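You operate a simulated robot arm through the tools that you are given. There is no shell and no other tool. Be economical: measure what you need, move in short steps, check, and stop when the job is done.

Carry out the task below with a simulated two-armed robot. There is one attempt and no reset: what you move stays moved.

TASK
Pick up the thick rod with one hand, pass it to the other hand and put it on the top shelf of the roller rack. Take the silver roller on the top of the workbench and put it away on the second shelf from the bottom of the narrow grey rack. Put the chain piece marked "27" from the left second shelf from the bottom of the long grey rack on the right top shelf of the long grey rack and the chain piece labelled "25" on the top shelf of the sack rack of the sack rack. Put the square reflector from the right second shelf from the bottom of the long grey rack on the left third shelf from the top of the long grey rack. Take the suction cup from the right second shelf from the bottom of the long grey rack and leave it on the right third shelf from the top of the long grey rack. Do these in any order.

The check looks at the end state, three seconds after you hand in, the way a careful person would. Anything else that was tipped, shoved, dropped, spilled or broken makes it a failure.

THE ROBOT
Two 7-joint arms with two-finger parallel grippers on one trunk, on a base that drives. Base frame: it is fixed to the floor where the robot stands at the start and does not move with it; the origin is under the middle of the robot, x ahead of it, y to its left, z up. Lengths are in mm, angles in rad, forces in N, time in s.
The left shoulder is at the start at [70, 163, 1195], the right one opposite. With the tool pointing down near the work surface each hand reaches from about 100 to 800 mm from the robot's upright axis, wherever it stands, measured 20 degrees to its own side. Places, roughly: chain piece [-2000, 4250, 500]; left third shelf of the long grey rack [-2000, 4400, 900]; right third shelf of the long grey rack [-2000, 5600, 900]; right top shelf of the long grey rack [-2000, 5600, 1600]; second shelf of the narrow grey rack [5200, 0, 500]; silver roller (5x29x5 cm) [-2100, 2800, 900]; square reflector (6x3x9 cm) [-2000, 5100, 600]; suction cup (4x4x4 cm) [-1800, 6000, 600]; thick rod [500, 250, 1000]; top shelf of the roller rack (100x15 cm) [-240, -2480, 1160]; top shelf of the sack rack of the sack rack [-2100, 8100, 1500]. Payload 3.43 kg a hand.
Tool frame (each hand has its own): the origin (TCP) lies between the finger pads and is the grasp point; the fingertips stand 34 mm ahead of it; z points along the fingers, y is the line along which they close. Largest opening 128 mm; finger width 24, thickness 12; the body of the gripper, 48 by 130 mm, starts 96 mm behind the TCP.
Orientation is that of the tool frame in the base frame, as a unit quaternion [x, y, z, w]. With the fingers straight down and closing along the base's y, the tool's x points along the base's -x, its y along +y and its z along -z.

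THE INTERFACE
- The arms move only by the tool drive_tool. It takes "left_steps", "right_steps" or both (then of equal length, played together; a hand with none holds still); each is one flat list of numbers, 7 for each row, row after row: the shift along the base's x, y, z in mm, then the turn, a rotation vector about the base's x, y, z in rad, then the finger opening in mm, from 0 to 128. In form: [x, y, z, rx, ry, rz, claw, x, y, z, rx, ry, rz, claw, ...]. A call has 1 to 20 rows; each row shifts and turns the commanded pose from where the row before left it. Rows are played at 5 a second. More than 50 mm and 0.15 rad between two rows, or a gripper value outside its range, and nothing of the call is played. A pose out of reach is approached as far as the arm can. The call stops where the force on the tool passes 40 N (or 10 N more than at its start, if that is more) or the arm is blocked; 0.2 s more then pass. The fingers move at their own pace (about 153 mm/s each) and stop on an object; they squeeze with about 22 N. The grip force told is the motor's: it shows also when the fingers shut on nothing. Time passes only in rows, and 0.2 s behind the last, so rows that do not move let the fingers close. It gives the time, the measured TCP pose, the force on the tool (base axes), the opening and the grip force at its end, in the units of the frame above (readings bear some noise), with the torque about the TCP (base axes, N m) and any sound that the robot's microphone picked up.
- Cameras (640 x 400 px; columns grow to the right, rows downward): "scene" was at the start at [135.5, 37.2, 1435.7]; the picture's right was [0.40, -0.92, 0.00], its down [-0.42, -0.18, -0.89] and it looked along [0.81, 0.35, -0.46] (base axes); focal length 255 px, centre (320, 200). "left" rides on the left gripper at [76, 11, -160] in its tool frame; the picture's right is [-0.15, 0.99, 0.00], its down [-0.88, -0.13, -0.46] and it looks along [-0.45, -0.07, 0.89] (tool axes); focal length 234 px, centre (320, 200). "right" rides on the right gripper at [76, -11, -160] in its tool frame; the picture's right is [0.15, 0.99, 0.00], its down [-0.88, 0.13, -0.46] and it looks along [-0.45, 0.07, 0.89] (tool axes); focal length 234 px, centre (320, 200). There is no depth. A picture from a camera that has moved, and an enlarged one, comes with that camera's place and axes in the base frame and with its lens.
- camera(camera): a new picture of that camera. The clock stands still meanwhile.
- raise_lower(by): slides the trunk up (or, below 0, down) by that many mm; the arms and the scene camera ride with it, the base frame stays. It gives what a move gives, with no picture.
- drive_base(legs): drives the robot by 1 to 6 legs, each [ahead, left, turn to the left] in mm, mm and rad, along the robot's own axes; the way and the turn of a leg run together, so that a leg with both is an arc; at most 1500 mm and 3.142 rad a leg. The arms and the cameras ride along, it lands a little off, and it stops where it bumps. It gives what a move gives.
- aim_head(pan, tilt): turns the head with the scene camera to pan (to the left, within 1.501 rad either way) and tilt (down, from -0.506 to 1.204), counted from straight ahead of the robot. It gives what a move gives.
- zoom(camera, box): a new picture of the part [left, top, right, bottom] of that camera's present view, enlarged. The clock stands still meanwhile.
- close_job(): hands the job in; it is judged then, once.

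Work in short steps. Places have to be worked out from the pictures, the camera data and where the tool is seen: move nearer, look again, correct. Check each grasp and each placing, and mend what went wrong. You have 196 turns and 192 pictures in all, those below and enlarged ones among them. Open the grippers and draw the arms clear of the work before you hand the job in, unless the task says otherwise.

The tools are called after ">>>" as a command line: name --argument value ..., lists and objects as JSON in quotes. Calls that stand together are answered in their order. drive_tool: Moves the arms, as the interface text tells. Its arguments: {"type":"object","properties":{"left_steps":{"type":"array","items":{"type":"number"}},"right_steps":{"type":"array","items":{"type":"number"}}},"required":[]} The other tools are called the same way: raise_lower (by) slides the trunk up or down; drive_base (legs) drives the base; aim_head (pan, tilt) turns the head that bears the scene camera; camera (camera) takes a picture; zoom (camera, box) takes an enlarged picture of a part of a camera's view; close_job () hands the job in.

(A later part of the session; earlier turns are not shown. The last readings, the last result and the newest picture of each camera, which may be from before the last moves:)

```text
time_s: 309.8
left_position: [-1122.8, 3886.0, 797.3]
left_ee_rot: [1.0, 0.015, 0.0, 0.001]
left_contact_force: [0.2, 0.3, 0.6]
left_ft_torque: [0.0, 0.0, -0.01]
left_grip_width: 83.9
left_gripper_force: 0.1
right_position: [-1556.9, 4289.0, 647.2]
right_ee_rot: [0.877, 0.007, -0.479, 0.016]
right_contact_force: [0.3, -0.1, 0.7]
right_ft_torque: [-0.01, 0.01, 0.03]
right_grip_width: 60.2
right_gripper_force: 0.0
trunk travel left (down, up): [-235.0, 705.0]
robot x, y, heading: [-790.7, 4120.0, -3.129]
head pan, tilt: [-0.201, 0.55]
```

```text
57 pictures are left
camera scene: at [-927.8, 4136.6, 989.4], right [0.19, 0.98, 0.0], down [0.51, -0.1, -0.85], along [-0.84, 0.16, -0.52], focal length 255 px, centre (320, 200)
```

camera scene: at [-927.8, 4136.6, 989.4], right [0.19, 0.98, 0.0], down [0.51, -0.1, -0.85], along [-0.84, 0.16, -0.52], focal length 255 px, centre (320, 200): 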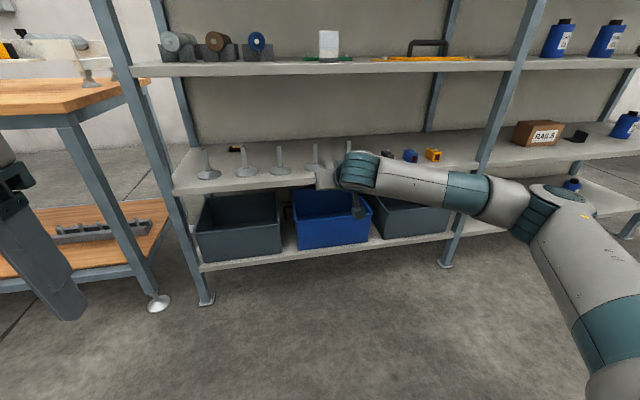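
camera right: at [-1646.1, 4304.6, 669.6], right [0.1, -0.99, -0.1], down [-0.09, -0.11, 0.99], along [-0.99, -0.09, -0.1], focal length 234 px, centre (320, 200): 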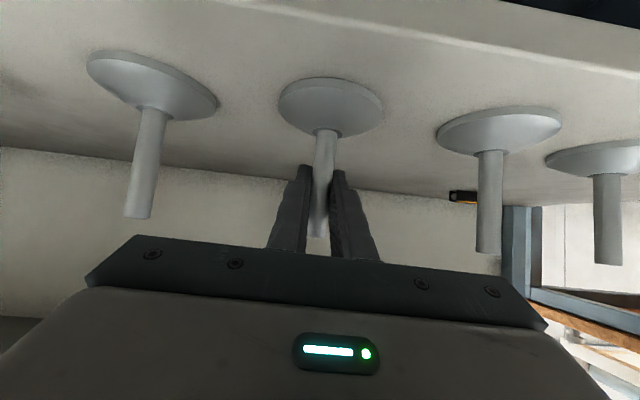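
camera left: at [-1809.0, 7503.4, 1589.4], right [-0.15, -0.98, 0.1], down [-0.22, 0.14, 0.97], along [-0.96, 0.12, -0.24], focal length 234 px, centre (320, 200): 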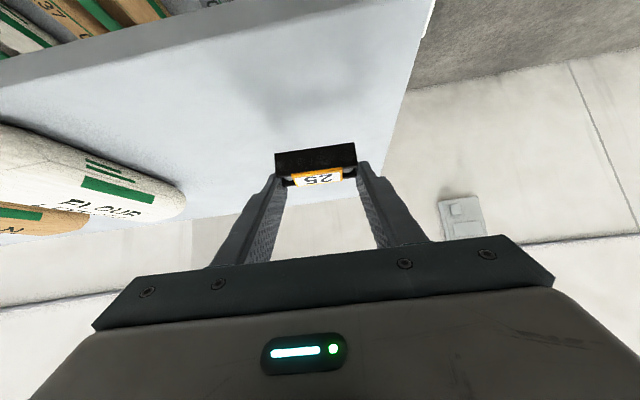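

The stand row is restored. Next the silver roller: I raise the trunk and drive to the bench so the right hand lines up with it.

>>> raise_lower --by 380

>>> drive_base --legs '[[0, 1485, -0.01]]'

>>> aim_head --pan -0.2 --tilt 0.6

>>> camera --camera "scene"

>>> camera --camera "right"

```text
time_s: 313.5
left_position: [-1124.4, 3884.5, 1177.4]
left_ee_rot: [1.0, 0.015, 0.0, 0.001]
left_contact_force: [0.4, 0.2, 0.4]
left_ft_torque: [-0.02, -0.01, -0.01]
left_grip_width: 84.1
left_gripper_force: 0.1
right_position: [-1558.6, 4288.9, 1025.3]
right_ee_rot: [0.878, 0.006, -0.479, 0.015]
right_contact_force: [-0.1, 0.1, -0.8]
right_ft_torque: [-0.01, -0.01, -0.03]
right_grip_width: 60.0
right_gripper_force: 0.1
trunk travel left (down, up): [-615.0, 325.0]
robot x, y, heading: [-788.6, 4121.6, -3.134]
head pan, tilt: [-0.201, 0.55]
```

```text
time_s: 320.8
left_position: [-1115.7, 2407.9, 1178.4]
left_ee_rot: [1.0, 0.01, -0.001, 0.0]
left_contact_force: [0.2, 0.0, 0.1]
left_ft_torque: [-0.02, 0.0, -0.02]
left_grip_width: 84.2
left_gripper_force: 0.0
right_position: [-1547.2, 2817.5, 1027.1]
right_ee_rot: [0.878, 0.001, -0.479, 0.012]
right_contact_force: [0.6, -0.5, -0.2]
right_ft_torque: [0.0, -0.02, 0.01]
right_grip_width: 59.9
right_gripper_force: 0.0
trunk travel left (down, up): [-615.0, 325.0]
robot x, y, heading: [-784.0, 2636.6, -3.14]
head pan, tilt: [-0.201, 0.55]
```

```text
time_s: 321.5
left_position: [-1116.9, 2407.4, 1176.6]
left_ee_rot: [1.0, 0.009, 0.0, 0.001]
left_contact_force: [-0.3, -0.1, 0.2]
left_ft_torque: [0.02, -0.01, 0.01]
left_grip_width: 84.1
left_gripper_force: 0.1
right_position: [-1546.7, 2816.8, 1026.5]
right_ee_rot: [0.878, 0.002, -0.479, 0.013]
right_contact_force: [-0.1, -0.3, 0.4]
right_ft_torque: [0.03, 0.01, 0.0]
right_grip_width: 60.3
right_gripper_force: 0.0
trunk travel left (down, up): [-615.0, 325.0]
robot x, y, heading: [-781.3, 2639.5, -3.137]
head pan, tilt: [-0.201, 0.6]
```

```text
56 pictures are left
camera scene: at [-916.9, 2657.5, 1364.7], right [0.2, 0.98, 0.0], down [0.55, -0.11, -0.83], along [-0.81, 0.16, -0.56], focal length 255 px, centre (320, 200)
```

scene: 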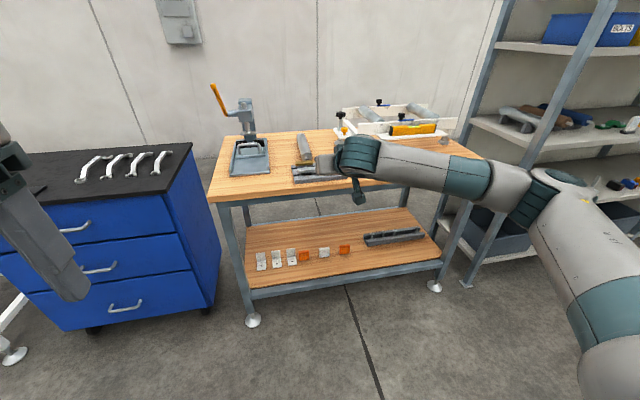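

```text
55 pictures are left
camera right: at [-1372.5, 2831.7, 1048.6], right [0.09, -0.99, -0.1], down [-0.09, -0.11, 0.99], along [-0.99, -0.08, -0.1], focal length 234 px, centre (320, 200)
```

right: 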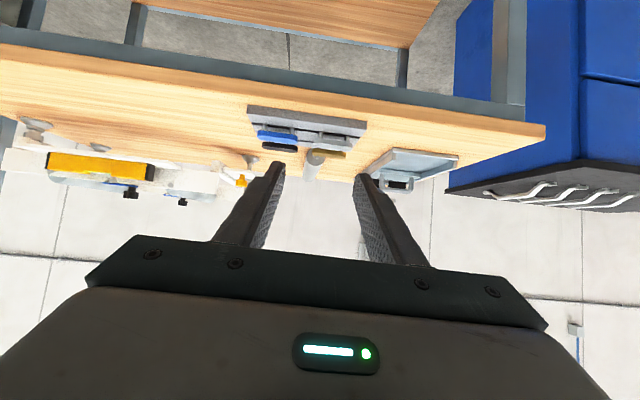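

A tool tray lies in front of the roller; I zoom in with both cameras to measure.

>>> zoom --camera "right" --box '[230, 90, 390, 190]'

>>> zoom --camera "scene" --box '[220, 90, 380, 190]'

```text
4.00 times, centred on (310, 140) of right
camera zoom: at [-1372.5, 2831.7, 1048.6], right [0.09, -0.99, -0.1], down [-0.09, -0.11, 0.99], along [-0.99, -0.08, -0.1], focal length 937 px, centre (360, 440)
```

zoom: 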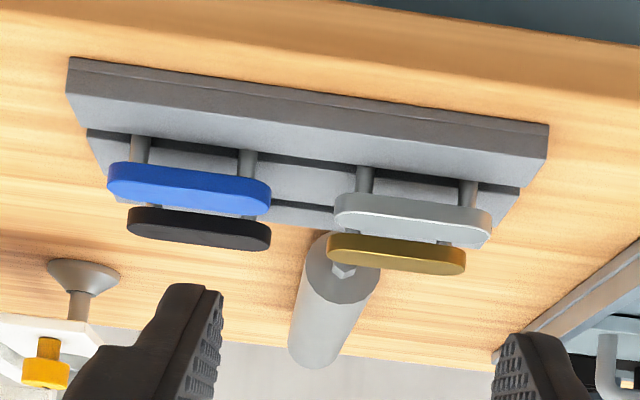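

```text
4.00 times, centred on (300, 140) of scene
camera zoom: at [-916.9, 2657.5, 1364.7], right [0.2, 0.98, 0.0], down [0.55, -0.11, -0.83], along [-0.81, 0.16, -0.56], focal length 1021 px, centre (400, 440)
```

zoom: 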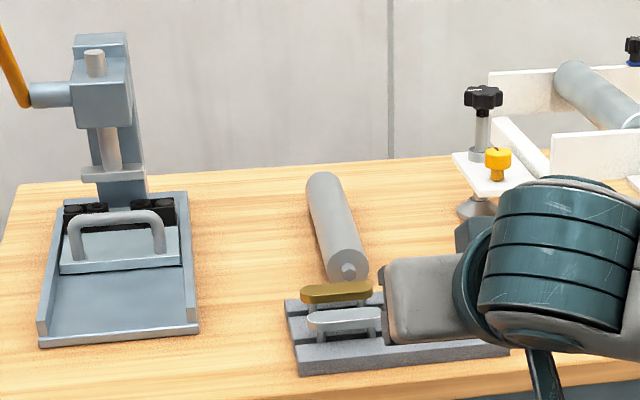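

The roller's near end is at ≈[-1970, 2806, 882], far end x≈-2250; bench top ≈857; tray handles reach ≈890. I steepen the hand to ≈47° below horizontal, open it, and drive forward above the tray.

>>> drive_tool --right_steps '[0, 0, 0, 0, -0.125, 0, 90, 0, 0, 0, 0, -0.125, 0, 90]'

>>> drive_base --legs '[[520, 0, 0]]'

>>> camera --camera "right"

>>> camera --camera "scene"

```text
time_s: 322.1
left_position: [-1117.0, 2408.1, 1177.0]
left_ee_rot: [1.0, 0.01, 0.0, 0.0]
left_contact_force: [-1.0, 0.0, -0.1]
left_ft_torque: [0.03, 0.02, 0.01]
left_grip_width: 84.2
left_gripper_force: 0.0
right_position: [-1546.7, 2817.4, 1025.6]
right_ee_rot: [0.931, 0.001, -0.365, 0.013]
right_contact_force: [0.0, 0.0, -0.4]
right_ft_torque: [-0.02, 0.02, 0.0]
right_grip_width: 89.8
right_gripper_force: 0.0
trunk travel left (down, up): [-615.0, 325.0]
robot x, y, heading: [-780.6, 2643.3, -3.142]
head pan, tilt: [-0.201, 0.6]
```

```text
time_s: 325.1
left_position: [-1631.2, 2419.1, 1176.2]
left_ee_rot: [1.0, -0.003, 0.0, 0.001]
left_contact_force: [0.0, -0.2, -0.9]
left_ft_torque: [-0.03, 0.02, 0.02]
left_grip_width: 84.0
left_gripper_force: 0.0
right_position: [-2053.6, 2837.4, 1026.7]
right_ee_rot: [0.93, -0.011, -0.366, 0.008]
right_contact_force: [-0.4, -0.7, -0.1]
right_ft_torque: [0.05, -0.03, -0.02]
right_grip_width: 90.0
right_gripper_force: 0.1
trunk travel left (down, up): [-615.0, 325.0]
robot x, y, heading: [-1292.4, 2646.7, 3.124]
head pan, tilt: [-0.201, 0.6]
```

```text
52 pictures are left
camera right: at [-1890.1, 2848.9, 1091.1], right [0.1, -0.99, -0.08], down [-0.34, -0.1, 0.94], along [-0.94, -0.06, -0.34], focal length 234 px, centre (320, 200)
```

right: 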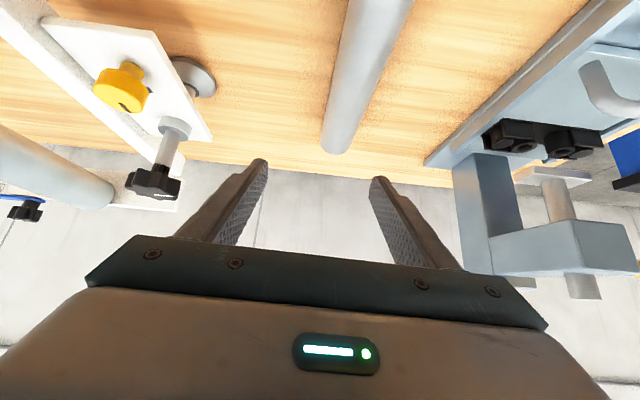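

```text
51 pictures are left
camera scene: at [-1427.1, 2665.1, 1364.7], right [0.22, 0.98, 0.0], down [0.55, -0.12, -0.82], along [-0.81, 0.18, -0.57], focal length 255 px, centre (320, 200)
```

scene: 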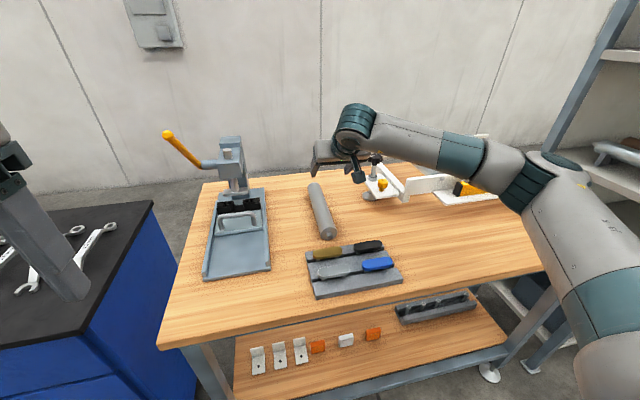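

Roller body spans x≈-1953…-2190 at y≈2808. I shift the hand 28 mm toward it and descend part way.

>>> drive_tool --right_steps '[-6, -14, -10, 0, 0, 0, 90, -6, -14, -10, 0, 0, 0, 90, 0, 0, -30, 0, 0, 0, 90, 0, 0, -30, 0, 0, 0, 90, 0, 0, 0, 0, 0, 0, 90]'

>>> camera --camera "right"

```text
time_s: 326.3
left_position: [-1632.1, 2419.5, 1177.3]
left_ee_rot: [1.0, 0.0, 0.0, 0.001]
left_contact_force: [-0.2, 1.0, 0.2]
left_ft_torque: [0.05, -0.03, 0.0]
left_grip_width: 83.8
left_gripper_force: 0.1
right_position: [-2064.1, 2811.5, 946.3]
right_ee_rot: [0.931, -0.01, -0.366, 0.009]
right_contact_force: [0.0, 0.2, -0.8]
right_ft_torque: [-0.01, 0.0, 0.0]
right_grip_width: 90.4
right_gripper_force: 0.0
trunk travel left (down, up): [-615.0, 325.0]
robot x, y, heading: [-1291.2, 2639.6, 3.124]
head pan, tilt: [-0.201, 0.6]
```

```text
50 pictures are left
camera right: at [-1900.1, 2822.9, 1011.2], right [0.1, -0.99, -0.08], down [-0.34, -0.1, 0.94], along [-0.94, -0.06, -0.34], focal length 234 px, centre (320, 200)
```

right: 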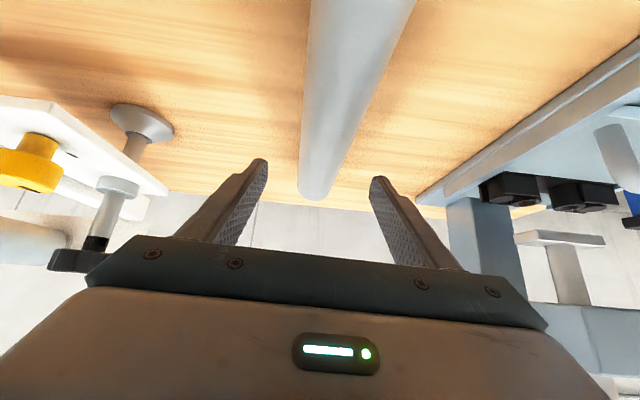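

The roller is centred between the fingers. I descend to about z 894.

>>> drive_tool --right_steps '[-5, -2, -15, 0, 0, 0, 90, -5, -2, -15, 0, 0, 0, 90, 0, 0, -12, 0, 0, 0, 90, 0, 0, -6, 0, 0, 0, 90, 0, 0, -4, 0, 0, 0, 90, 0, 0, 0, 0, 0, 0, 90]'

>>> camera --camera "right"

>>> camera --camera "scene"

```text
time_s: 327.7
left_position: [-1631.0, 2420.5, 1177.3]
left_ee_rot: [1.0, -0.002, 0.0, 0.001]
left_contact_force: [-0.2, 0.6, 0.7]
left_ft_torque: [0.01, -0.02, 0.04]
left_grip_width: 84.2
left_gripper_force: 0.1
right_position: [-2075.3, 2804.8, 893.9]
right_ee_rot: [0.931, -0.011, -0.366, 0.008]
right_contact_force: [0.2, 0.5, 0.6]
right_ft_torque: [0.01, 0.01, -0.02]
right_grip_width: 89.8
right_gripper_force: 0.3
trunk travel left (down, up): [-615.0, 325.0]
robot x, y, heading: [-1291.9, 2644.5, 3.121]
head pan, tilt: [-0.201, 0.6]
```

```text
49 pictures are left
camera right: at [-1911.3, 2816.4, 958.7], right [0.1, -0.99, -0.08], down [-0.34, -0.1, 0.94], along [-0.94, -0.06, -0.34], focal length 234 px, centre (320, 200)
```

right: 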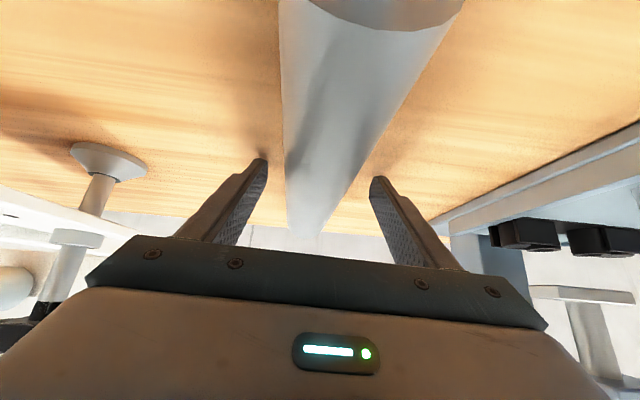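

```text
48 pictures are left
camera scene: at [-1426.9, 2665.2, 1364.7], right [0.22, 0.98, 0.0], down [0.55, -0.12, -0.83], along [-0.81, 0.18, -0.56], focal length 255 px, centre (320, 200)
```

scene: 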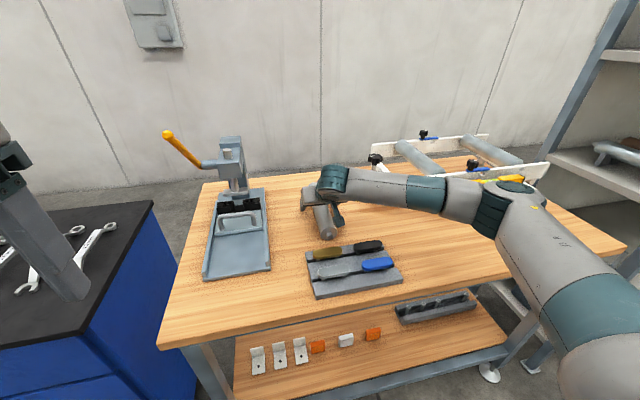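

The hand straddles the roller at its middle, no contact force. I close on it.

>>> drive_tool --right_steps '[0, 0, 0, 0, 0, 0, 70, 0, 0, 0, 0, 0, 0, 55, 0, 0, 0, 0, 0, 0, 30, 0, 0, 0, 0, 0, 0, 30, 0, 0, 0, 0, 0, 0, 30, 0, 0, 15, 0, 0, 0, 30, 0, 0, 30, 0, 0, 0, 30]'

>>> camera --camera "right"

```text
time_s: 329.3
left_position: [-1631.0, 2419.6, 1177.4]
left_ee_rot: [1.0, -0.001, 0.0, 0.0]
left_contact_force: [0.4, -0.3, 0.2]
left_ft_torque: [0.01, 0.02, 0.01]
left_grip_width: 83.6
left_gripper_force: 0.0
right_position: [-2076.0, 2805.6, 940.2]
right_ee_rot: [0.931, -0.01, -0.366, 0.008]
right_contact_force: [0.6, -1.2, -5.4]
right_ft_torque: [0.02, 0.08, 0.02]
right_grip_width: 47.5
right_gripper_force: 22.0
trunk travel left (down, up): [-615.0, 325.0]
robot x, y, heading: [-1291.3, 2646.0, 3.123]
head pan, tilt: [-0.201, 0.6]
```

```text
47 pictures are left
camera right: at [-1912.0, 2816.0, 1005.2], right [0.1, -0.99, -0.08], down [-0.34, -0.1, 0.94], along [-0.94, -0.06, -0.34], focal length 234 px, centre (320, 200)
```

right: 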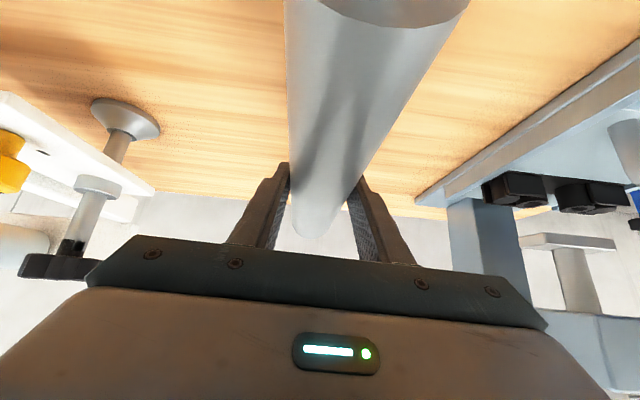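

The roller is held level (weight ≈5 N, little torque). I lift it higher, back out over the tray and drive to open floor, then turn around.

>>> drive_tool --right_steps '[0, 0, 30, 0, 0, 0, 30, 0, 0, 30, 0, 0, 0, 30, 0, 0, 30, 0, 0, 0, 30]'

>>> drive_base --legs '[[-550, 0, 0], [0, 1500, 0], [0, 0, 1.571], [0, 0, 1.571]]'

>>> aim_head --pan -0.4 --tilt 0.3

>>> camera --camera "scene"

```text
time_s: 330.1
left_position: [-1631.2, 2420.6, 1176.3]
left_ee_rot: [1.0, 0.0, -0.001, 0.0]
left_contact_force: [0.4, -1.2, -0.3]
left_ft_torque: [0.0, -0.03, -0.03]
left_grip_width: 84.0
left_gripper_force: 0.0
right_position: [-2076.6, 2804.8, 1030.4]
right_ee_rot: [0.931, -0.01, -0.365, 0.008]
right_contact_force: [0.4, 0.5, -6.1]
right_ft_torque: [0.04, 0.06, -0.01]
right_grip_width: 48.0
right_gripper_force: 22.0
trunk travel left (down, up): [-615.0, 325.0]
robot x, y, heading: [-1292.9, 2646.5, 3.119]
head pan, tilt: [-0.201, 0.6]
```

```text
time_s: 347.8
left_position: [-426.7, 1398.5, 1178.3]
left_ee_rot: [-0.024, 1.0, 0.001, -0.001]
left_contact_force: [-0.2, 0.1, -0.5]
left_ft_torque: [0.0, 0.01, 0.0]
left_grip_width: 83.6
left_gripper_force: 0.2
right_position: [37.0, 1036.0, 1030.4]
right_ee_rot: [-0.012, 0.931, 0.018, 0.365]
right_contact_force: [0.0, -0.3, -6.3]
right_ft_torque: [0.02, -0.04, -0.01]
right_grip_width: 47.9
right_gripper_force: 22.2
trunk travel left (down, up): [-615.0, 325.0]
robot x, y, heading: [-753.5, 1156.1, 0.026]
head pan, tilt: [-0.201, 0.6]
```

```text
time_s: 348.6
left_position: [-426.7, 1398.7, 1177.0]
left_ee_rot: [-0.023, 1.0, 0.002, -0.001]
left_contact_force: [-0.3, -0.1, 0.2]
left_ft_torque: [0.01, 0.01, 0.0]
left_grip_width: 83.9
left_gripper_force: 0.0
right_position: [37.3, 1035.5, 1030.5]
right_ee_rot: [-0.013, 0.931, 0.018, 0.365]
right_contact_force: [-0.4, 0.0, -5.4]
right_ft_torque: [-0.02, -0.02, -0.03]
right_grip_width: 48.0
right_gripper_force: 21.5
trunk travel left (down, up): [-615.0, 325.0]
robot x, y, heading: [-753.8, 1157.8, 0.026]
head pan, tilt: [-0.4, 0.3]
```

```text
46 pictures are left
camera scene: at [-616.0, 1126.8, 1392.0], right [-0.36, -0.93, 0.0], down [-0.28, 0.11, -0.95], along [0.89, -0.34, -0.3], focal length 255 px, centre (320, 200)
```

scene: 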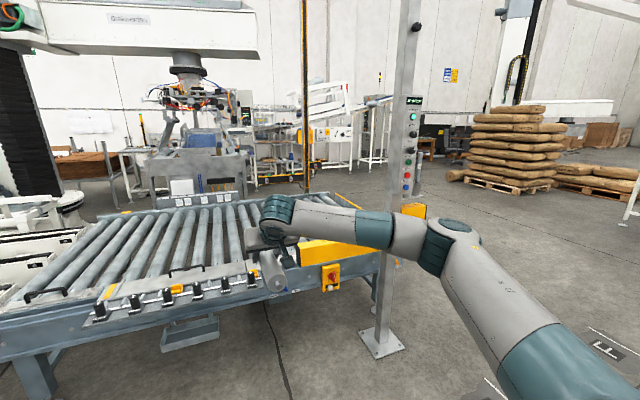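

I drive right to y≈-700 and then ahead to x≈750, then look toward the narrow rack.

>>> drive_base --legs '[[0, -1500, -0.026], [0, -370, 0], [1500, 0, 0]]'

>>> aim_head --pan 0.1 --tilt 0.25

>>> camera --camera "scene"

```text
time_s: 364.7
left_position: [1153.3, -321.3, 1176.3]
left_ee_rot: [-0.027, 1.0, 0.002, -0.001]
left_contact_force: [-0.1, -0.7, -0.1]
left_ft_torque: [-0.02, -0.01, 0.02]
left_grip_width: 84.1
left_gripper_force: 0.0
right_position: [1617.8, -681.0, 1031.3]
right_ee_rot: [-0.016, 0.93, 0.019, 0.366]
right_contact_force: [-0.3, 0.0, -5.2]
right_ft_torque: [-0.01, -0.04, -0.02]
right_grip_width: 47.9
right_gripper_force: 22.0
trunk travel left (down, up): [-615.0, 325.0]
robot x, y, heading: [825.0, -565.0, 0.035]
head pan, tilt: [-0.4, 0.3]
```

```text
time_s: 365.6
left_position: [1152.5, -320.9, 1177.1]
left_ee_rot: [-0.027, 1.0, 0.001, -0.001]
left_contact_force: [-0.5, -0.9, -0.2]
left_ft_torque: [-0.02, -0.01, 0.01]
left_grip_width: 83.8
left_gripper_force: 0.1
right_position: [1619.1, -681.4, 1030.9]
right_ee_rot: [-0.016, 0.931, 0.018, 0.365]
right_contact_force: [0.0, 0.2, -5.0]
right_ft_torque: [0.0, 0.0, -0.01]
right_grip_width: 47.9
right_gripper_force: 22.1
trunk travel left (down, up): [-615.0, 325.0]
robot x, y, heading: [824.9, -567.5, 0.036]
head pan, tilt: [0.099, 0.25]
```

```text
45 pictures are left
camera scene: at [970.6, -549.4, 1396.8], right [0.14, -0.99, 0.0], down [-0.25, -0.03, -0.97], along [0.96, 0.13, -0.25], focal length 255 px, centre (320, 200)
```

scene: 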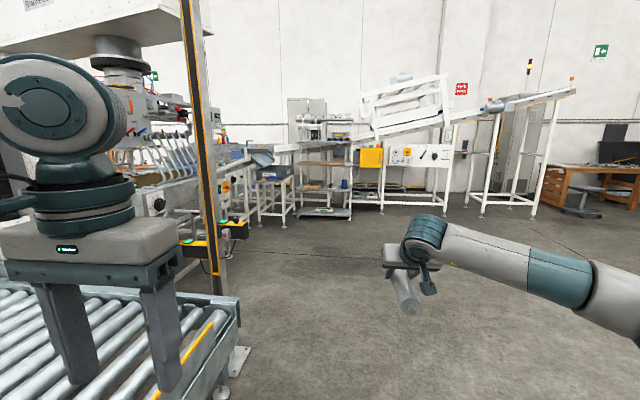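

>>> zoom --camera "scene" --box '[255, 95, 395, 235]'

```text
2.86 times, centred on (325, 165) of scene
camera zoom: at [970.6, -549.4, 1396.8], right [0.14, -0.99, 0.0], down [-0.25, -0.03, -0.97], along [0.96, 0.13, -0.25], focal length 729 px, centre (306, 300)
```

zoom: 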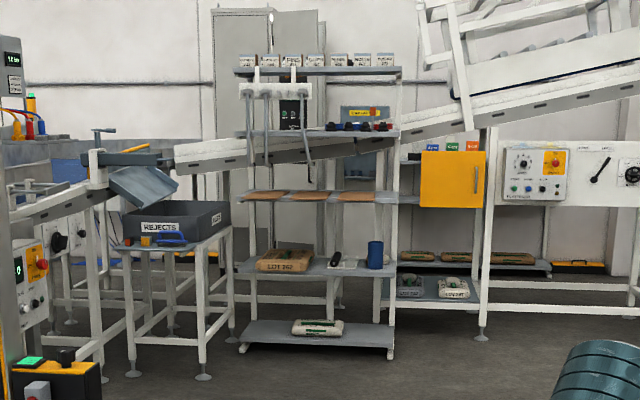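

The narrow rack's second shelf (≈z 497) holds a sack, a small item and a blue cylinder, with a gap between. I drive nearer along y≈-550 and lower the trunk on the way.

>>> drive_base --legs '[[1500, 0, -0.036], [1000, 0, 0]]'

>>> aim_head --pan 0.25 --tilt 0.3

>>> camera --camera "scene"

```text
time_s: 377.9
left_position: [3671.7, -271.4, 1177.7]
left_ee_rot: [-0.018, 1.0, 0.001, 0.0]
left_contact_force: [0.0, 0.0, -0.3]
left_ft_torque: [0.01, 0.04, 0.01]
left_grip_width: 84.2
left_gripper_force: 0.1
right_position: [4129.4, -641.3, 1030.4]
right_ee_rot: [-0.007, 0.931, 0.015, 0.365]
right_contact_force: [-0.4, -0.6, -5.7]
right_ft_torque: [0.01, -0.03, -0.01]
right_grip_width: 47.8
right_gripper_force: 21.6
trunk travel left (down, up): [-615.0, 325.0]
robot x, y, heading: [3340.5, -512.4, 0.018]
head pan, tilt: [0.099, 0.25]
```

```text
time_s: 378.6
left_position: [3672.0, -272.2, 1177.8]
left_ee_rot: [-0.016, 1.0, 0.001, -0.001]
left_contact_force: [0.5, 0.0, -0.4]
left_ft_torque: [-0.01, 0.01, -0.02]
left_grip_width: 83.9
left_gripper_force: 0.0
right_position: [4130.3, -641.6, 1030.9]
right_ee_rot: [-0.006, 0.931, 0.015, 0.365]
right_contact_force: [-0.3, 0.6, -6.7]
right_ft_torque: [-0.02, -0.03, 0.0]
right_grip_width: 48.0
right_gripper_force: 21.8
trunk travel left (down, up): [-615.0, 325.0]
robot x, y, heading: [3339.5, -509.1, 0.016]
head pan, tilt: [0.25, 0.3]
```

```text
43 pictures are left
camera scene: at [3482.1, -482.8, 1392.1], right [0.26, -0.96, 0.0], down [-0.29, -0.08, -0.96], along [0.92, 0.25, -0.3], focal length 255 px, centre (320, 200)
```

scene: 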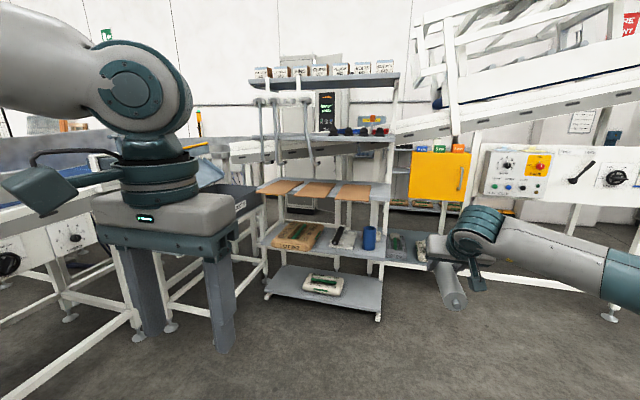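

The gap between sack and small item is at y≈-50, shelf x≈5050–5360, S≈500. I drive left to line up (robot y≈90), ahead 500 mm, lift the left hand out of the way and lower the trunk.

>>> drive_base --legs '[[0, 600, -0.016], [500, 0, 0]]'

>>> drive_tool --left_steps '[10, 0, 45, 0, 0, 0, 84, 10, 0, 45, 0, 0, 0, 84, 10, 0, 45, 0, 0, 0, 84, 0, 0, 45, 0, 0, 0, 84, 0, 0, 45, 0, 0, 0, 84]'

>>> raise_lower --by -400

>>> aim_head --pan 0.0 --tilt 0.35

>>> camera --camera "scene"

>>> camera --camera "right"

```text
time_s: 384.4
left_position: [4169.5, 307.4, 1175.7]
left_ee_rot: [-0.013, 1.0, 0.0, 0.001]
left_contact_force: [0.3, -0.3, 0.0]
left_ft_torque: [-0.01, 0.03, -0.02]
left_grip_width: 84.0
left_gripper_force: 0.0
right_position: [4625.5, -65.2, 1031.0]
right_ee_rot: [-0.003, 0.931, 0.013, 0.365]
right_contact_force: [0.6, 0.1, -5.1]
right_ft_torque: [-0.01, -0.04, 0.0]
right_grip_width: 47.8
right_gripper_force: 22.2
trunk travel left (down, up): [-615.0, 325.0]
robot x, y, heading: [3835.5, 73.7, 0.008]
head pan, tilt: [0.25, 0.3]
```

```text
time_s: 385.6
left_position: [4198.1, 309.6, 1402.1]
left_ee_rot: [-0.013, 1.0, 0.001, -0.001]
left_contact_force: [0.5, -0.2, 0.4]
left_ft_torque: [0.03, 0.03, -0.01]
left_grip_width: 83.9
left_gripper_force: 0.0
right_position: [4625.6, -66.4, 1029.9]
right_ee_rot: [-0.004, 0.931, 0.014, 0.365]
right_contact_force: [0.2, -0.4, -5.7]
right_ft_torque: [-0.02, -0.02, -0.04]
right_grip_width: 48.0
right_gripper_force: 22.0
trunk travel left (down, up): [-615.0, 325.0]
robot x, y, heading: [3838.3, 75.8, 0.006]
head pan, tilt: [0.25, 0.3]
```

```text
time_s: 389.5
left_position: [4197.2, 309.2, 1002.6]
left_ee_rot: [-0.013, 1.0, 0.001, 0.0]
left_contact_force: [0.0, 0.6, 0.7]
left_ft_torque: [0.04, -0.05, 0.0]
left_grip_width: 83.9
left_gripper_force: 0.1
right_position: [4624.5, -65.5, 630.4]
right_ee_rot: [-0.002, 0.931, 0.013, 0.365]
right_contact_force: [-0.2, 0.8, -4.9]
right_ft_torque: [0.0, -0.05, -0.01]
right_grip_width: 48.1
right_gripper_force: 22.5
trunk travel left (down, up): [-215.0, 725.0]
robot x, y, heading: [3832.9, 75.9, 0.008]
head pan, tilt: [0.25, 0.3]
```

```text
time_s: 390.2
left_position: [4197.1, 309.7, 1000.4]
left_ee_rot: [-0.013, 1.0, 0.001, 0.0]
left_contact_force: [-0.9, -0.3, 0.2]
left_ft_torque: [0.05, -0.01, 0.02]
left_grip_width: 83.9
left_gripper_force: 0.0
right_position: [4624.7, -65.0, 630.2]
right_ee_rot: [-0.003, 0.931, 0.013, 0.365]
right_contact_force: [-1.1, 0.6, -4.4]
right_ft_torque: [-0.01, -0.04, 0.0]
right_grip_width: 47.6
right_gripper_force: 22.3
trunk travel left (down, up): [-215.0, 725.0]
robot x, y, heading: [3834.0, 75.2, 0.007]
head pan, tilt: [0.0, 0.351]
```

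```text
42 pictures are left
camera scene: at [3981.0, 75.7, 987.4], right [0.01, -1.0, 0.0], down [-0.34, 0.0, -0.94], along [0.94, 0.01, -0.34], focal length 255 px, centre (320, 200)
```

scene: 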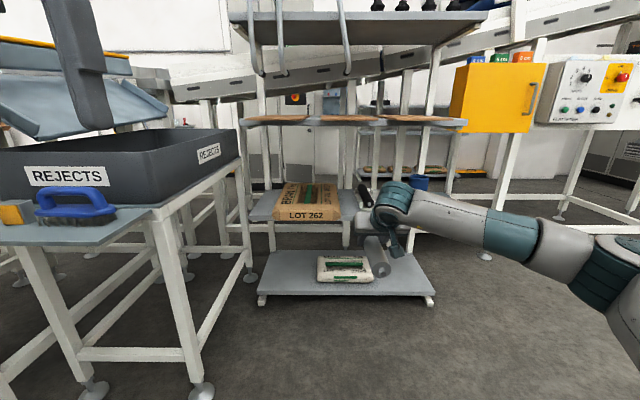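

```text
41 pictures are left
camera right: at [4460.3, -80.4, 695.0], right [-0.12, 0.99, -0.08], down [0.33, 0.11, 0.94], along [0.93, 0.09, -0.34], focal length 234 px, centre (320, 200)
```

right: 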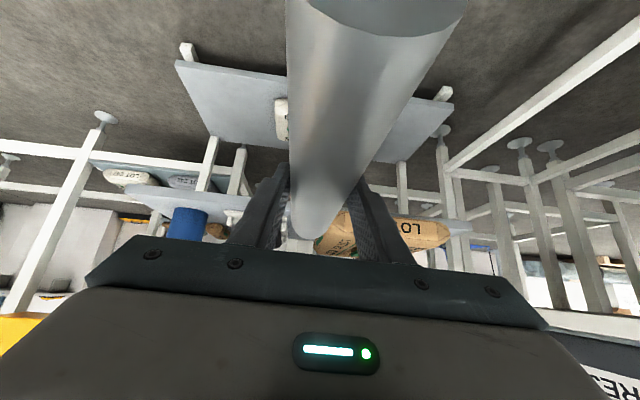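

The arm hides the gap from the head. I shift the base 300 mm right to view the shelf past the arm.

>>> drive_base --legs '[[0, -300, 0]]'

>>> aim_head --pan 0.15 --tilt 0.35

>>> zoom --camera "scene" --box '[220, 110, 460, 260]'

```text
time_s: 392.3
left_position: [4200.6, 7.2, 1002.1]
left_ee_rot: [-0.01, 1.0, 0.0, 0.0]
left_contact_force: [-0.1, -0.5, 0.7]
left_ft_torque: [0.03, -0.01, 0.03]
left_grip_width: 83.9
left_gripper_force: 0.0
right_position: [4625.8, -369.1, 630.3]
right_ee_rot: [0.0, 0.931, 0.013, 0.364]
right_contact_force: [0.2, -0.7, -4.9]
right_ft_torque: [0.0, -0.06, 0.01]
right_grip_width: 48.0
right_gripper_force: 21.8
trunk travel left (down, up): [-215.0, 725.0]
robot x, y, heading: [3835.8, -226.6, 0.001]
head pan, tilt: [0.0, 0.351]
```

```text
time_s: 393.0
left_position: [4201.1, 7.2, 1001.3]
left_ee_rot: [-0.009, 1.0, 0.002, 0.0]
left_contact_force: [-0.8, 0.4, 0.1]
left_ft_torque: [0.0, -0.02, 0.0]
left_grip_width: 84.2
left_gripper_force: 0.1
right_position: [4625.9, -370.4, 630.8]
right_ee_rot: [0.0, 0.931, 0.013, 0.364]
right_contact_force: [0.3, -0.1, -5.1]
right_ft_torque: [0.0, -0.06, -0.03]
right_grip_width: 47.8
right_gripper_force: 22.1
trunk travel left (down, up): [-215.0, 725.0]
robot x, y, heading: [3837.4, -227.0, 0.002]
head pan, tilt: [0.15, 0.351]
```

```text
2.67 times, centred on (340, 185) of scene
camera zoom: at [3981.5, -210.7, 987.4], right [0.15, -0.99, 0.0], down [-0.34, -0.05, -0.94], along [0.93, 0.14, -0.34], focal length 680 px, centre (267, 240)
```

zoom: 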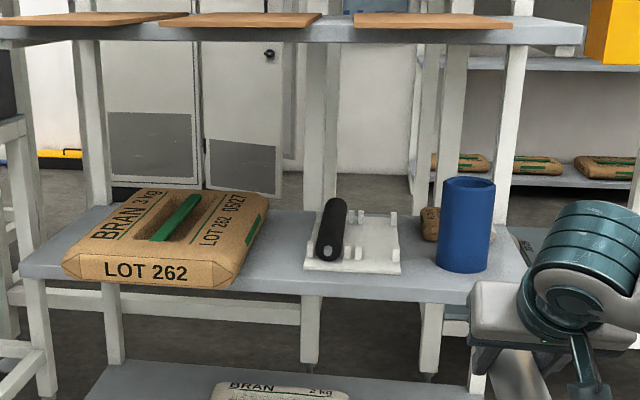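

There is a cradle with one black roller and a free right-hand slot. I zoom closer.

>>> zoom --camera "scene" --box '[310, 170, 420, 239]'

```text
5.80 times, centred on (365, 204) of scene
camera zoom: at [3981.5, -210.7, 987.4], right [0.15, -0.99, 0.0], down [-0.34, -0.05, -0.94], along [0.93, 0.14, -0.34], focal length 1479 px, centre (59, 174)
```

zoom: 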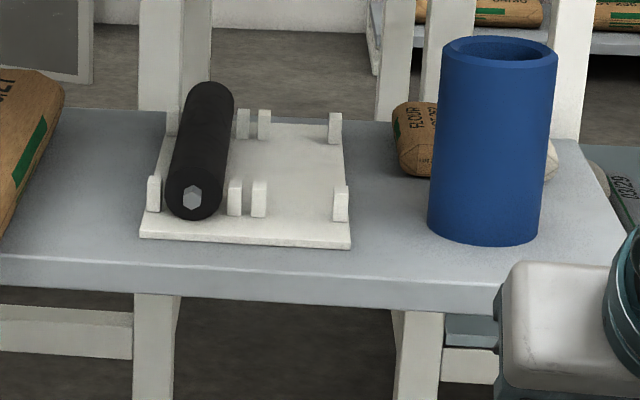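

The right slot of the cradle (between pin pairs, y≈-239, x≈5170–5370) is free: ideal for the roller. I align (131 mm left), lower to TCP ≈597, approach 420 mm and look.

>>> raise_lower --by -30

>>> drive_base --legs '[[0, 131, -0.002], [420, 0, 0]]'

>>> camera --camera "right"

>>> camera --camera "scene"

```text
time_s: 393.7
left_position: [4199.8, 7.3, 971.3]
left_ee_rot: [-0.01, 1.0, 0.0, -0.001]
left_contact_force: [-0.3, 0.9, 0.0]
left_ft_torque: [0.01, -0.03, -0.01]
left_grip_width: 83.7
left_gripper_force: 0.0
right_position: [4625.9, -368.5, 600.7]
right_ee_rot: [0.001, 0.931, 0.011, 0.366]
right_contact_force: [-0.2, 0.4, -5.4]
right_ft_torque: [-0.03, -0.01, 0.02]
right_grip_width: 47.8
right_gripper_force: 22.2
trunk travel left (down, up): [-185.0, 755.0]
robot x, y, heading: [3836.6, -223.7, 0.0]
head pan, tilt: [0.15, 0.351]
```

```text
time_s: 397.2
left_position: [4625.3, 134.7, 970.8]
left_ee_rot: [-0.01, 1.0, 0.001, -0.001]
left_contact_force: [-0.3, -0.4, -1.2]
left_ft_torque: [0.0, 0.0, 0.01]
left_grip_width: 84.1
left_gripper_force: 0.1
right_position: [5049.1, -241.1, 600.0]
right_ee_rot: [0.0, 0.931, 0.012, 0.365]
right_contact_force: [0.5, 0.1, -5.7]
right_ft_torque: [0.0, -0.05, -0.01]
right_grip_width: 48.1
right_gripper_force: 21.8
trunk travel left (down, up): [-185.0, 755.0]
robot x, y, heading: [4261.0, -99.4, 0.002]
head pan, tilt: [0.15, 0.351]
```

```text
38 pictures are left
camera right: at [4885.4, -255.9, 664.7], right [-0.12, 0.99, -0.08], down [0.34, 0.11, 0.94], along [0.93, 0.08, -0.34], focal length 234 px, centre (320, 200)
```

right: 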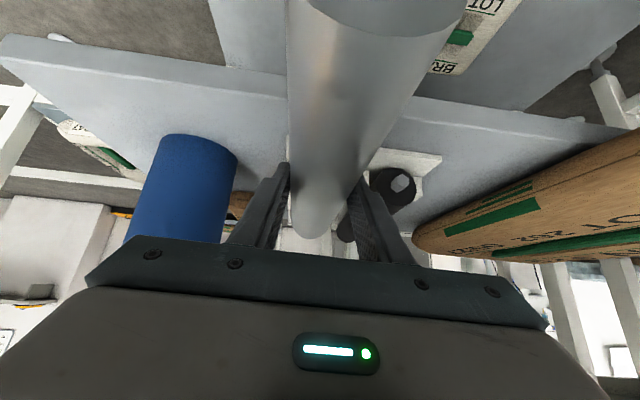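

```text
37 pictures are left
camera scene: at [4406.1, -83.1, 957.3], right [0.15, -0.99, 0.0], down [-0.34, -0.05, -0.94], along [0.93, 0.14, -0.34], focal length 255 px, centre (320, 200)
```

scene: 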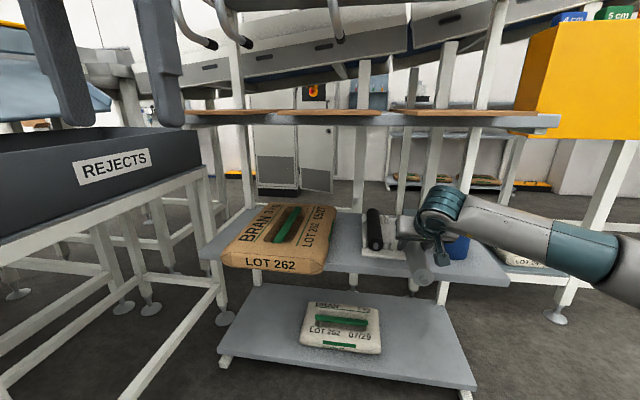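

Cradle front x≈5102, slot centre y≈-242; hand y≈-241. I move forward 205 mm with the roller just above the pins.

>>> drive_base --legs '[[110, 0, 0], [95, 0, 0]]'

>>> camera --camera "right"

>>> zoom --camera "scene" --box '[300, 160, 540, 310]'

```text
time_s: 399.1
left_position: [4833.8, 137.4, 970.7]
left_ee_rot: [-0.012, 1.0, 0.002, -0.001]
left_contact_force: [-0.1, 0.5, 0.0]
left_ft_torque: [0.01, 0.06, 0.02]
left_grip_width: 84.2
left_gripper_force: 0.1
right_position: [5260.4, -237.2, 598.7]
right_ee_rot: [-0.002, 0.931, 0.013, 0.364]
right_contact_force: [0.8, -0.5, -5.3]
right_ft_torque: [0.0, -0.07, -0.01]
right_grip_width: 47.8
right_gripper_force: 21.9
trunk travel left (down, up): [-185.0, 755.0]
robot x, y, heading: [4469.3, -95.5, 0.005]
head pan, tilt: [0.15, 0.351]
```

```text
36 pictures are left
camera right: at [5095.9, -251.9, 664.1], right [-0.12, 0.99, -0.08], down [0.34, 0.11, 0.94], along [0.93, 0.09, -0.35], focal length 234 px, centre (320, 200)
```

right: 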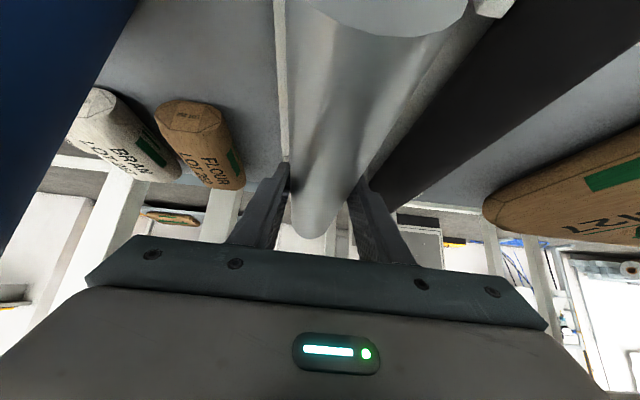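

```text
2.67 times, centred on (420, 235) of scene
camera zoom: at [4616.1, -81.2, 957.2], right [0.16, -0.99, 0.0], down [-0.34, -0.05, -0.94], along [0.93, 0.15, -0.35], focal length 680 px, centre (53, 107)
```

zoom: 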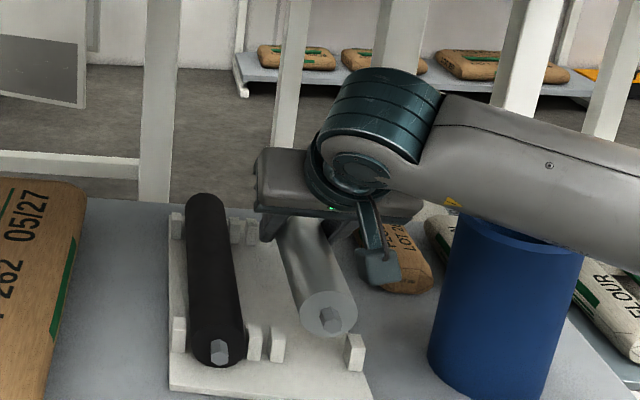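

The roller is above the slot, in line with it. I lower 18 mm and check alignment with the pins.

>>> drive_tool --right_steps '[0, 0, -6, 0, 0, 0, 30, 0, 0, -6, 0, 0, 0, 30, 0, 0, -5, 0, 0, 0, 30]'

>>> zoom --camera "scene" --box '[350, 220, 460, 289]'

```text
time_s: 399.9
left_position: [4833.7, 137.0, 971.3]
left_ee_rot: [-0.012, 1.0, 0.001, 0.0]
left_contact_force: [0.8, -0.2, 0.7]
left_ft_torque: [0.0, 0.01, 0.02]
left_grip_width: 84.0
left_gripper_force: 0.1
right_position: [5259.6, -236.6, 582.0]
right_ee_rot: [-0.003, 0.931, 0.014, 0.364]
right_contact_force: [0.1, 0.0, -4.6]
right_ft_torque: [0.01, -0.02, 0.02]
right_grip_width: 48.0
right_gripper_force: 22.0
trunk travel left (down, up): [-185.0, 755.0]
robot x, y, heading: [4472.5, -94.1, 0.005]
head pan, tilt: [0.15, 0.351]
```

```text
5.80 times, centred on (405, 254) of scene
camera zoom: at [4615.3, -81.2, 957.4], right [0.16, -0.99, 0.0], down [-0.34, -0.05, -0.94], along [0.93, 0.15, -0.34], focal length 1479 px, centre (-173, -116)
```

zoom: 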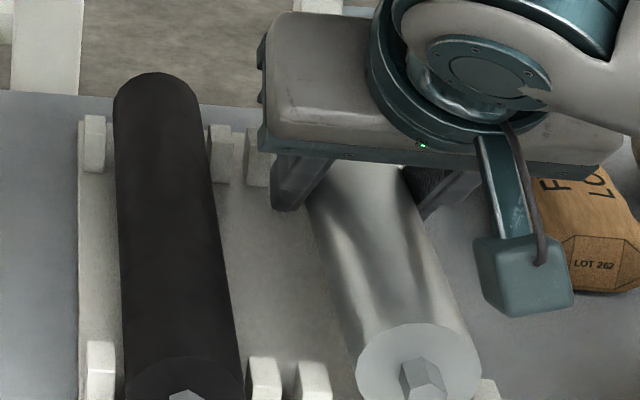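

>>> zoom --camera "scene" --box '[350, 215, 478, 315]'

```text
4.00 times, centred on (414, 265) of scene
camera zoom: at [4615.3, -81.2, 957.4], right [0.16, -0.99, 0.0], down [-0.34, -0.05, -0.94], along [0.93, 0.15, -0.34], focal length 1021 px, centre (-56, -60)
```

zoom: 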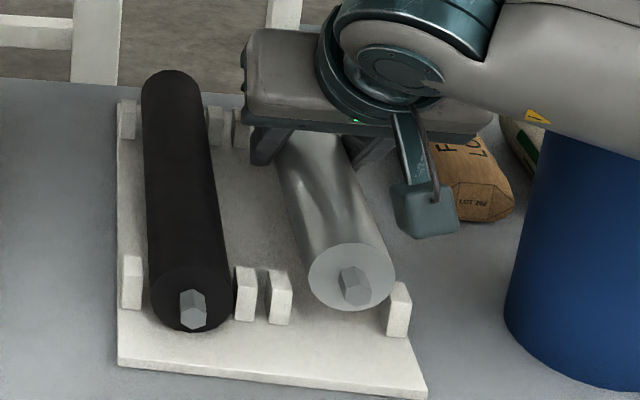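

The roller needs about 2 mm to +y and 12 mm toward the front. I correct and lower to contact.

>>> drive_tool --right_steps '[-6, 1, 0, 0, 0, 0, 30, -6, 1, 0, 0, 0, 0, 30, 0, 0, -5, 0, 0, 0, 30, 0, 0, -4, 0, 0, 0, 30, 0, 0, -3, 0, 0, 0, 30, 0, 0, 0, 0, 0, 0, 30]'

>>> zoom --camera "scene" --box '[350, 215, 478, 315]'

```text
time_s: 401.4
left_position: [4833.4, 138.4, 970.2]
left_ee_rot: [-0.012, 1.0, 0.0, -0.001]
left_contact_force: [0.0, -0.7, 0.0]
left_ft_torque: [-0.01, -0.03, -0.02]
left_grip_width: 84.1
left_gripper_force: 0.0
right_position: [5247.4, -234.2, 571.4]
right_ee_rot: [-0.003, 0.931, 0.014, 0.365]
right_contact_force: [1.3, -0.1, -5.1]
right_ft_torque: [-0.01, -0.04, 0.03]
right_grip_width: 48.0
right_gripper_force: 21.9
trunk travel left (down, up): [-185.0, 755.0]
robot x, y, heading: [4470.0, -96.9, 0.005]
head pan, tilt: [0.15, 0.351]
```

```text
4.00 times, centred on (414, 265) of scene
camera zoom: at [4615.3, -81.2, 957.4], right [0.16, -0.99, 0.0], down [-0.34, -0.05, -0.94], along [0.93, 0.15, -0.34], focal length 1021 px, centre (-56, -60)
```

zoom: 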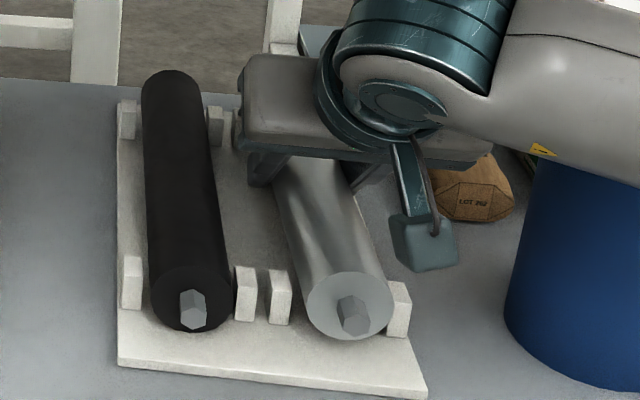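

Nearly seated; I nudge 3 mm further to +y and lower the last millimetres.

>>> drive_tool --right_steps '[0, 3, 0, 0, 0, 0, 30, 0, 0, -3, 0, 0, 0, 30, 0, 0, -3, 0, 0, 0, 30, 0, 0, -2, 0, 0, 0, 30, 0, 0, 0, 0, 0, 0, 30]'

>>> zoom --camera "scene" --box '[350, 215, 478, 315]'

```text
time_s: 402.6
left_position: [4833.4, 137.0, 971.5]
left_ee_rot: [-0.012, 1.0, 0.001, 0.0]
left_contact_force: [0.9, 0.3, -0.3]
left_ft_torque: [0.02, 0.0, -0.01]
left_grip_width: 84.0
left_gripper_force: 0.2
right_position: [5248.2, -232.3, 563.9]
right_ee_rot: [-0.001, 0.93, 0.013, 0.366]
right_contact_force: [2.2, -13.9, 2.6]
right_ft_torque: [-0.34, 0.49, -1.07]
right_grip_width: 47.9
right_gripper_force: 22.5
trunk travel left (down, up): [-185.0, 755.0]
robot x, y, heading: [4470.2, -96.8, 0.004]
head pan, tilt: [0.15, 0.351]
```

```text
4.00 times, centred on (414, 265) of scene
camera zoom: at [4614.7, -82.0, 957.6], right [0.16, -0.99, 0.0], down [-0.34, -0.05, -0.94], along [0.93, 0.15, -0.34], focal length 1021 px, centre (-56, -60)
```

zoom: 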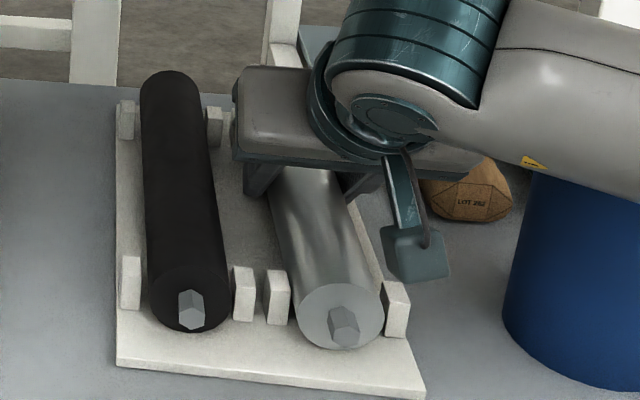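

The far end touches its left pin (14 N sideways). I yaw the hand slightly clockwise and back 1 mm in y, then lower a bit more.

>>> drive_tool --right_steps '[0, -1, 0, 0, 0, -0.02, 30, 0, -1, 0, 0, 0, -0.015, 30, 0, 0, -2, 0, 0, 0, 30, 0, 0, -2, 0, 0, 0, 30, 0, 0, 0, 0, 0, 0, 30]'

>>> zoom --camera "scene" --box '[350, 215, 478, 315]'

```text
time_s: 403.8
left_position: [4831.8, 138.1, 971.9]
left_ee_rot: [-0.012, 1.0, 0.0, 0.001]
left_contact_force: [-0.2, 0.4, 0.0]
left_ft_torque: [0.02, 0.02, -0.05]
left_grip_width: 84.2
left_gripper_force: 0.1
right_position: [5247.8, -233.3, 563.3]
right_ee_rot: [0.012, 0.93, 0.009, 0.368]
right_contact_force: [4.4, 0.7, 14.8]
right_ft_torque: [-0.07, -0.02, 0.73]
right_grip_width: 48.5
right_gripper_force: 21.8
trunk travel left (down, up): [-185.0, 755.0]
robot x, y, heading: [4470.3, -98.7, 0.006]
head pan, tilt: [0.15, 0.351]
```

```text
4.00 times, centred on (414, 265) of scene
camera zoom: at [4613.7, -80.6, 957.8], right [0.16, -0.99, 0.0], down [-0.34, -0.05, -0.94], along [0.93, 0.15, -0.34], focal length 1021 px, centre (-56, -60)
```

zoom: 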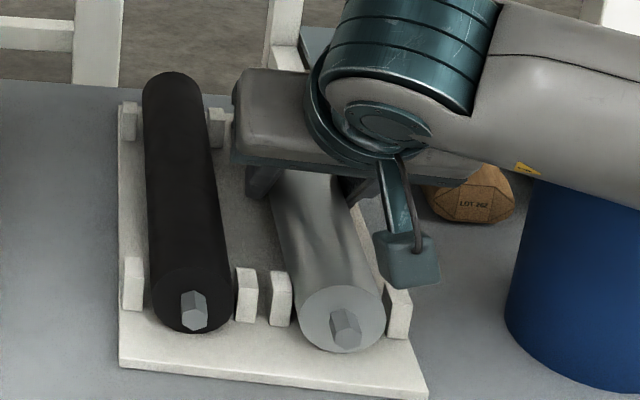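

The roller rests in the cradle slot (15 N upward, level with the black one). I open a little and withdraw along the tool axis.

>>> drive_tool --right_steps '[0, 0, 0, 0, 0, 0, 52, 0, 0, 0, 0, 0, 0, 58, 0, 0, 0, 0, 0, 0, 64, -7, 0, 8, 0, 0, 0, 64, -14, 0, 15, 0, 0, 0, 64, -21, 0, 22, 0, 0, 0, 64, -28, 0, 30, 0, 0, 0, 64]'

>>> zoom --camera "scene" --box '[350, 215, 478, 315]'

```text
time_s: 405.4
left_position: [4831.8, 138.1, 971.2]
left_ee_rot: [-0.012, 1.0, 0.001, 0.0]
left_contact_force: [0.7, 0.4, 0.1]
left_ft_torque: [0.01, 0.0, -0.03]
left_grip_width: 83.9
left_gripper_force: 0.1
right_position: [5178.9, -229.9, 632.4]
right_ee_rot: [0.013, 0.931, 0.007, 0.365]
right_contact_force: [-0.6, 0.7, 0.5]
right_ft_torque: [0.02, -0.01, -0.02]
right_grip_width: 64.1
right_gripper_force: 0.2
trunk travel left (down, up): [-185.0, 755.0]
robot x, y, heading: [4469.0, -98.7, 0.01]
head pan, tilt: [0.15, 0.351]
```

```text
4.00 times, centred on (414, 265) of scene
camera zoom: at [4614.4, -81.0, 957.5], right [0.16, -0.99, 0.0], down [-0.34, -0.05, -0.94], along [0.93, 0.15, -0.34], focal length 1021 px, centre (-56, -60)
```

zoom: 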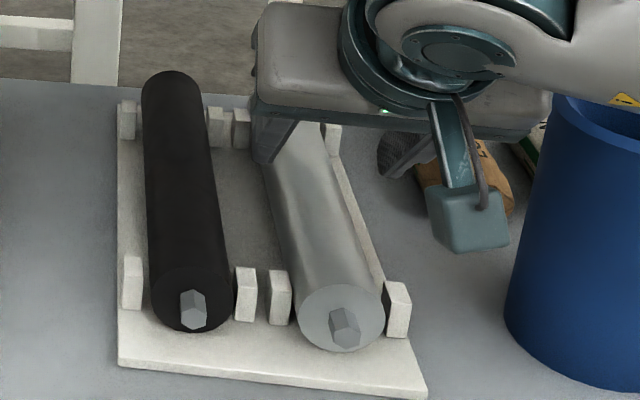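

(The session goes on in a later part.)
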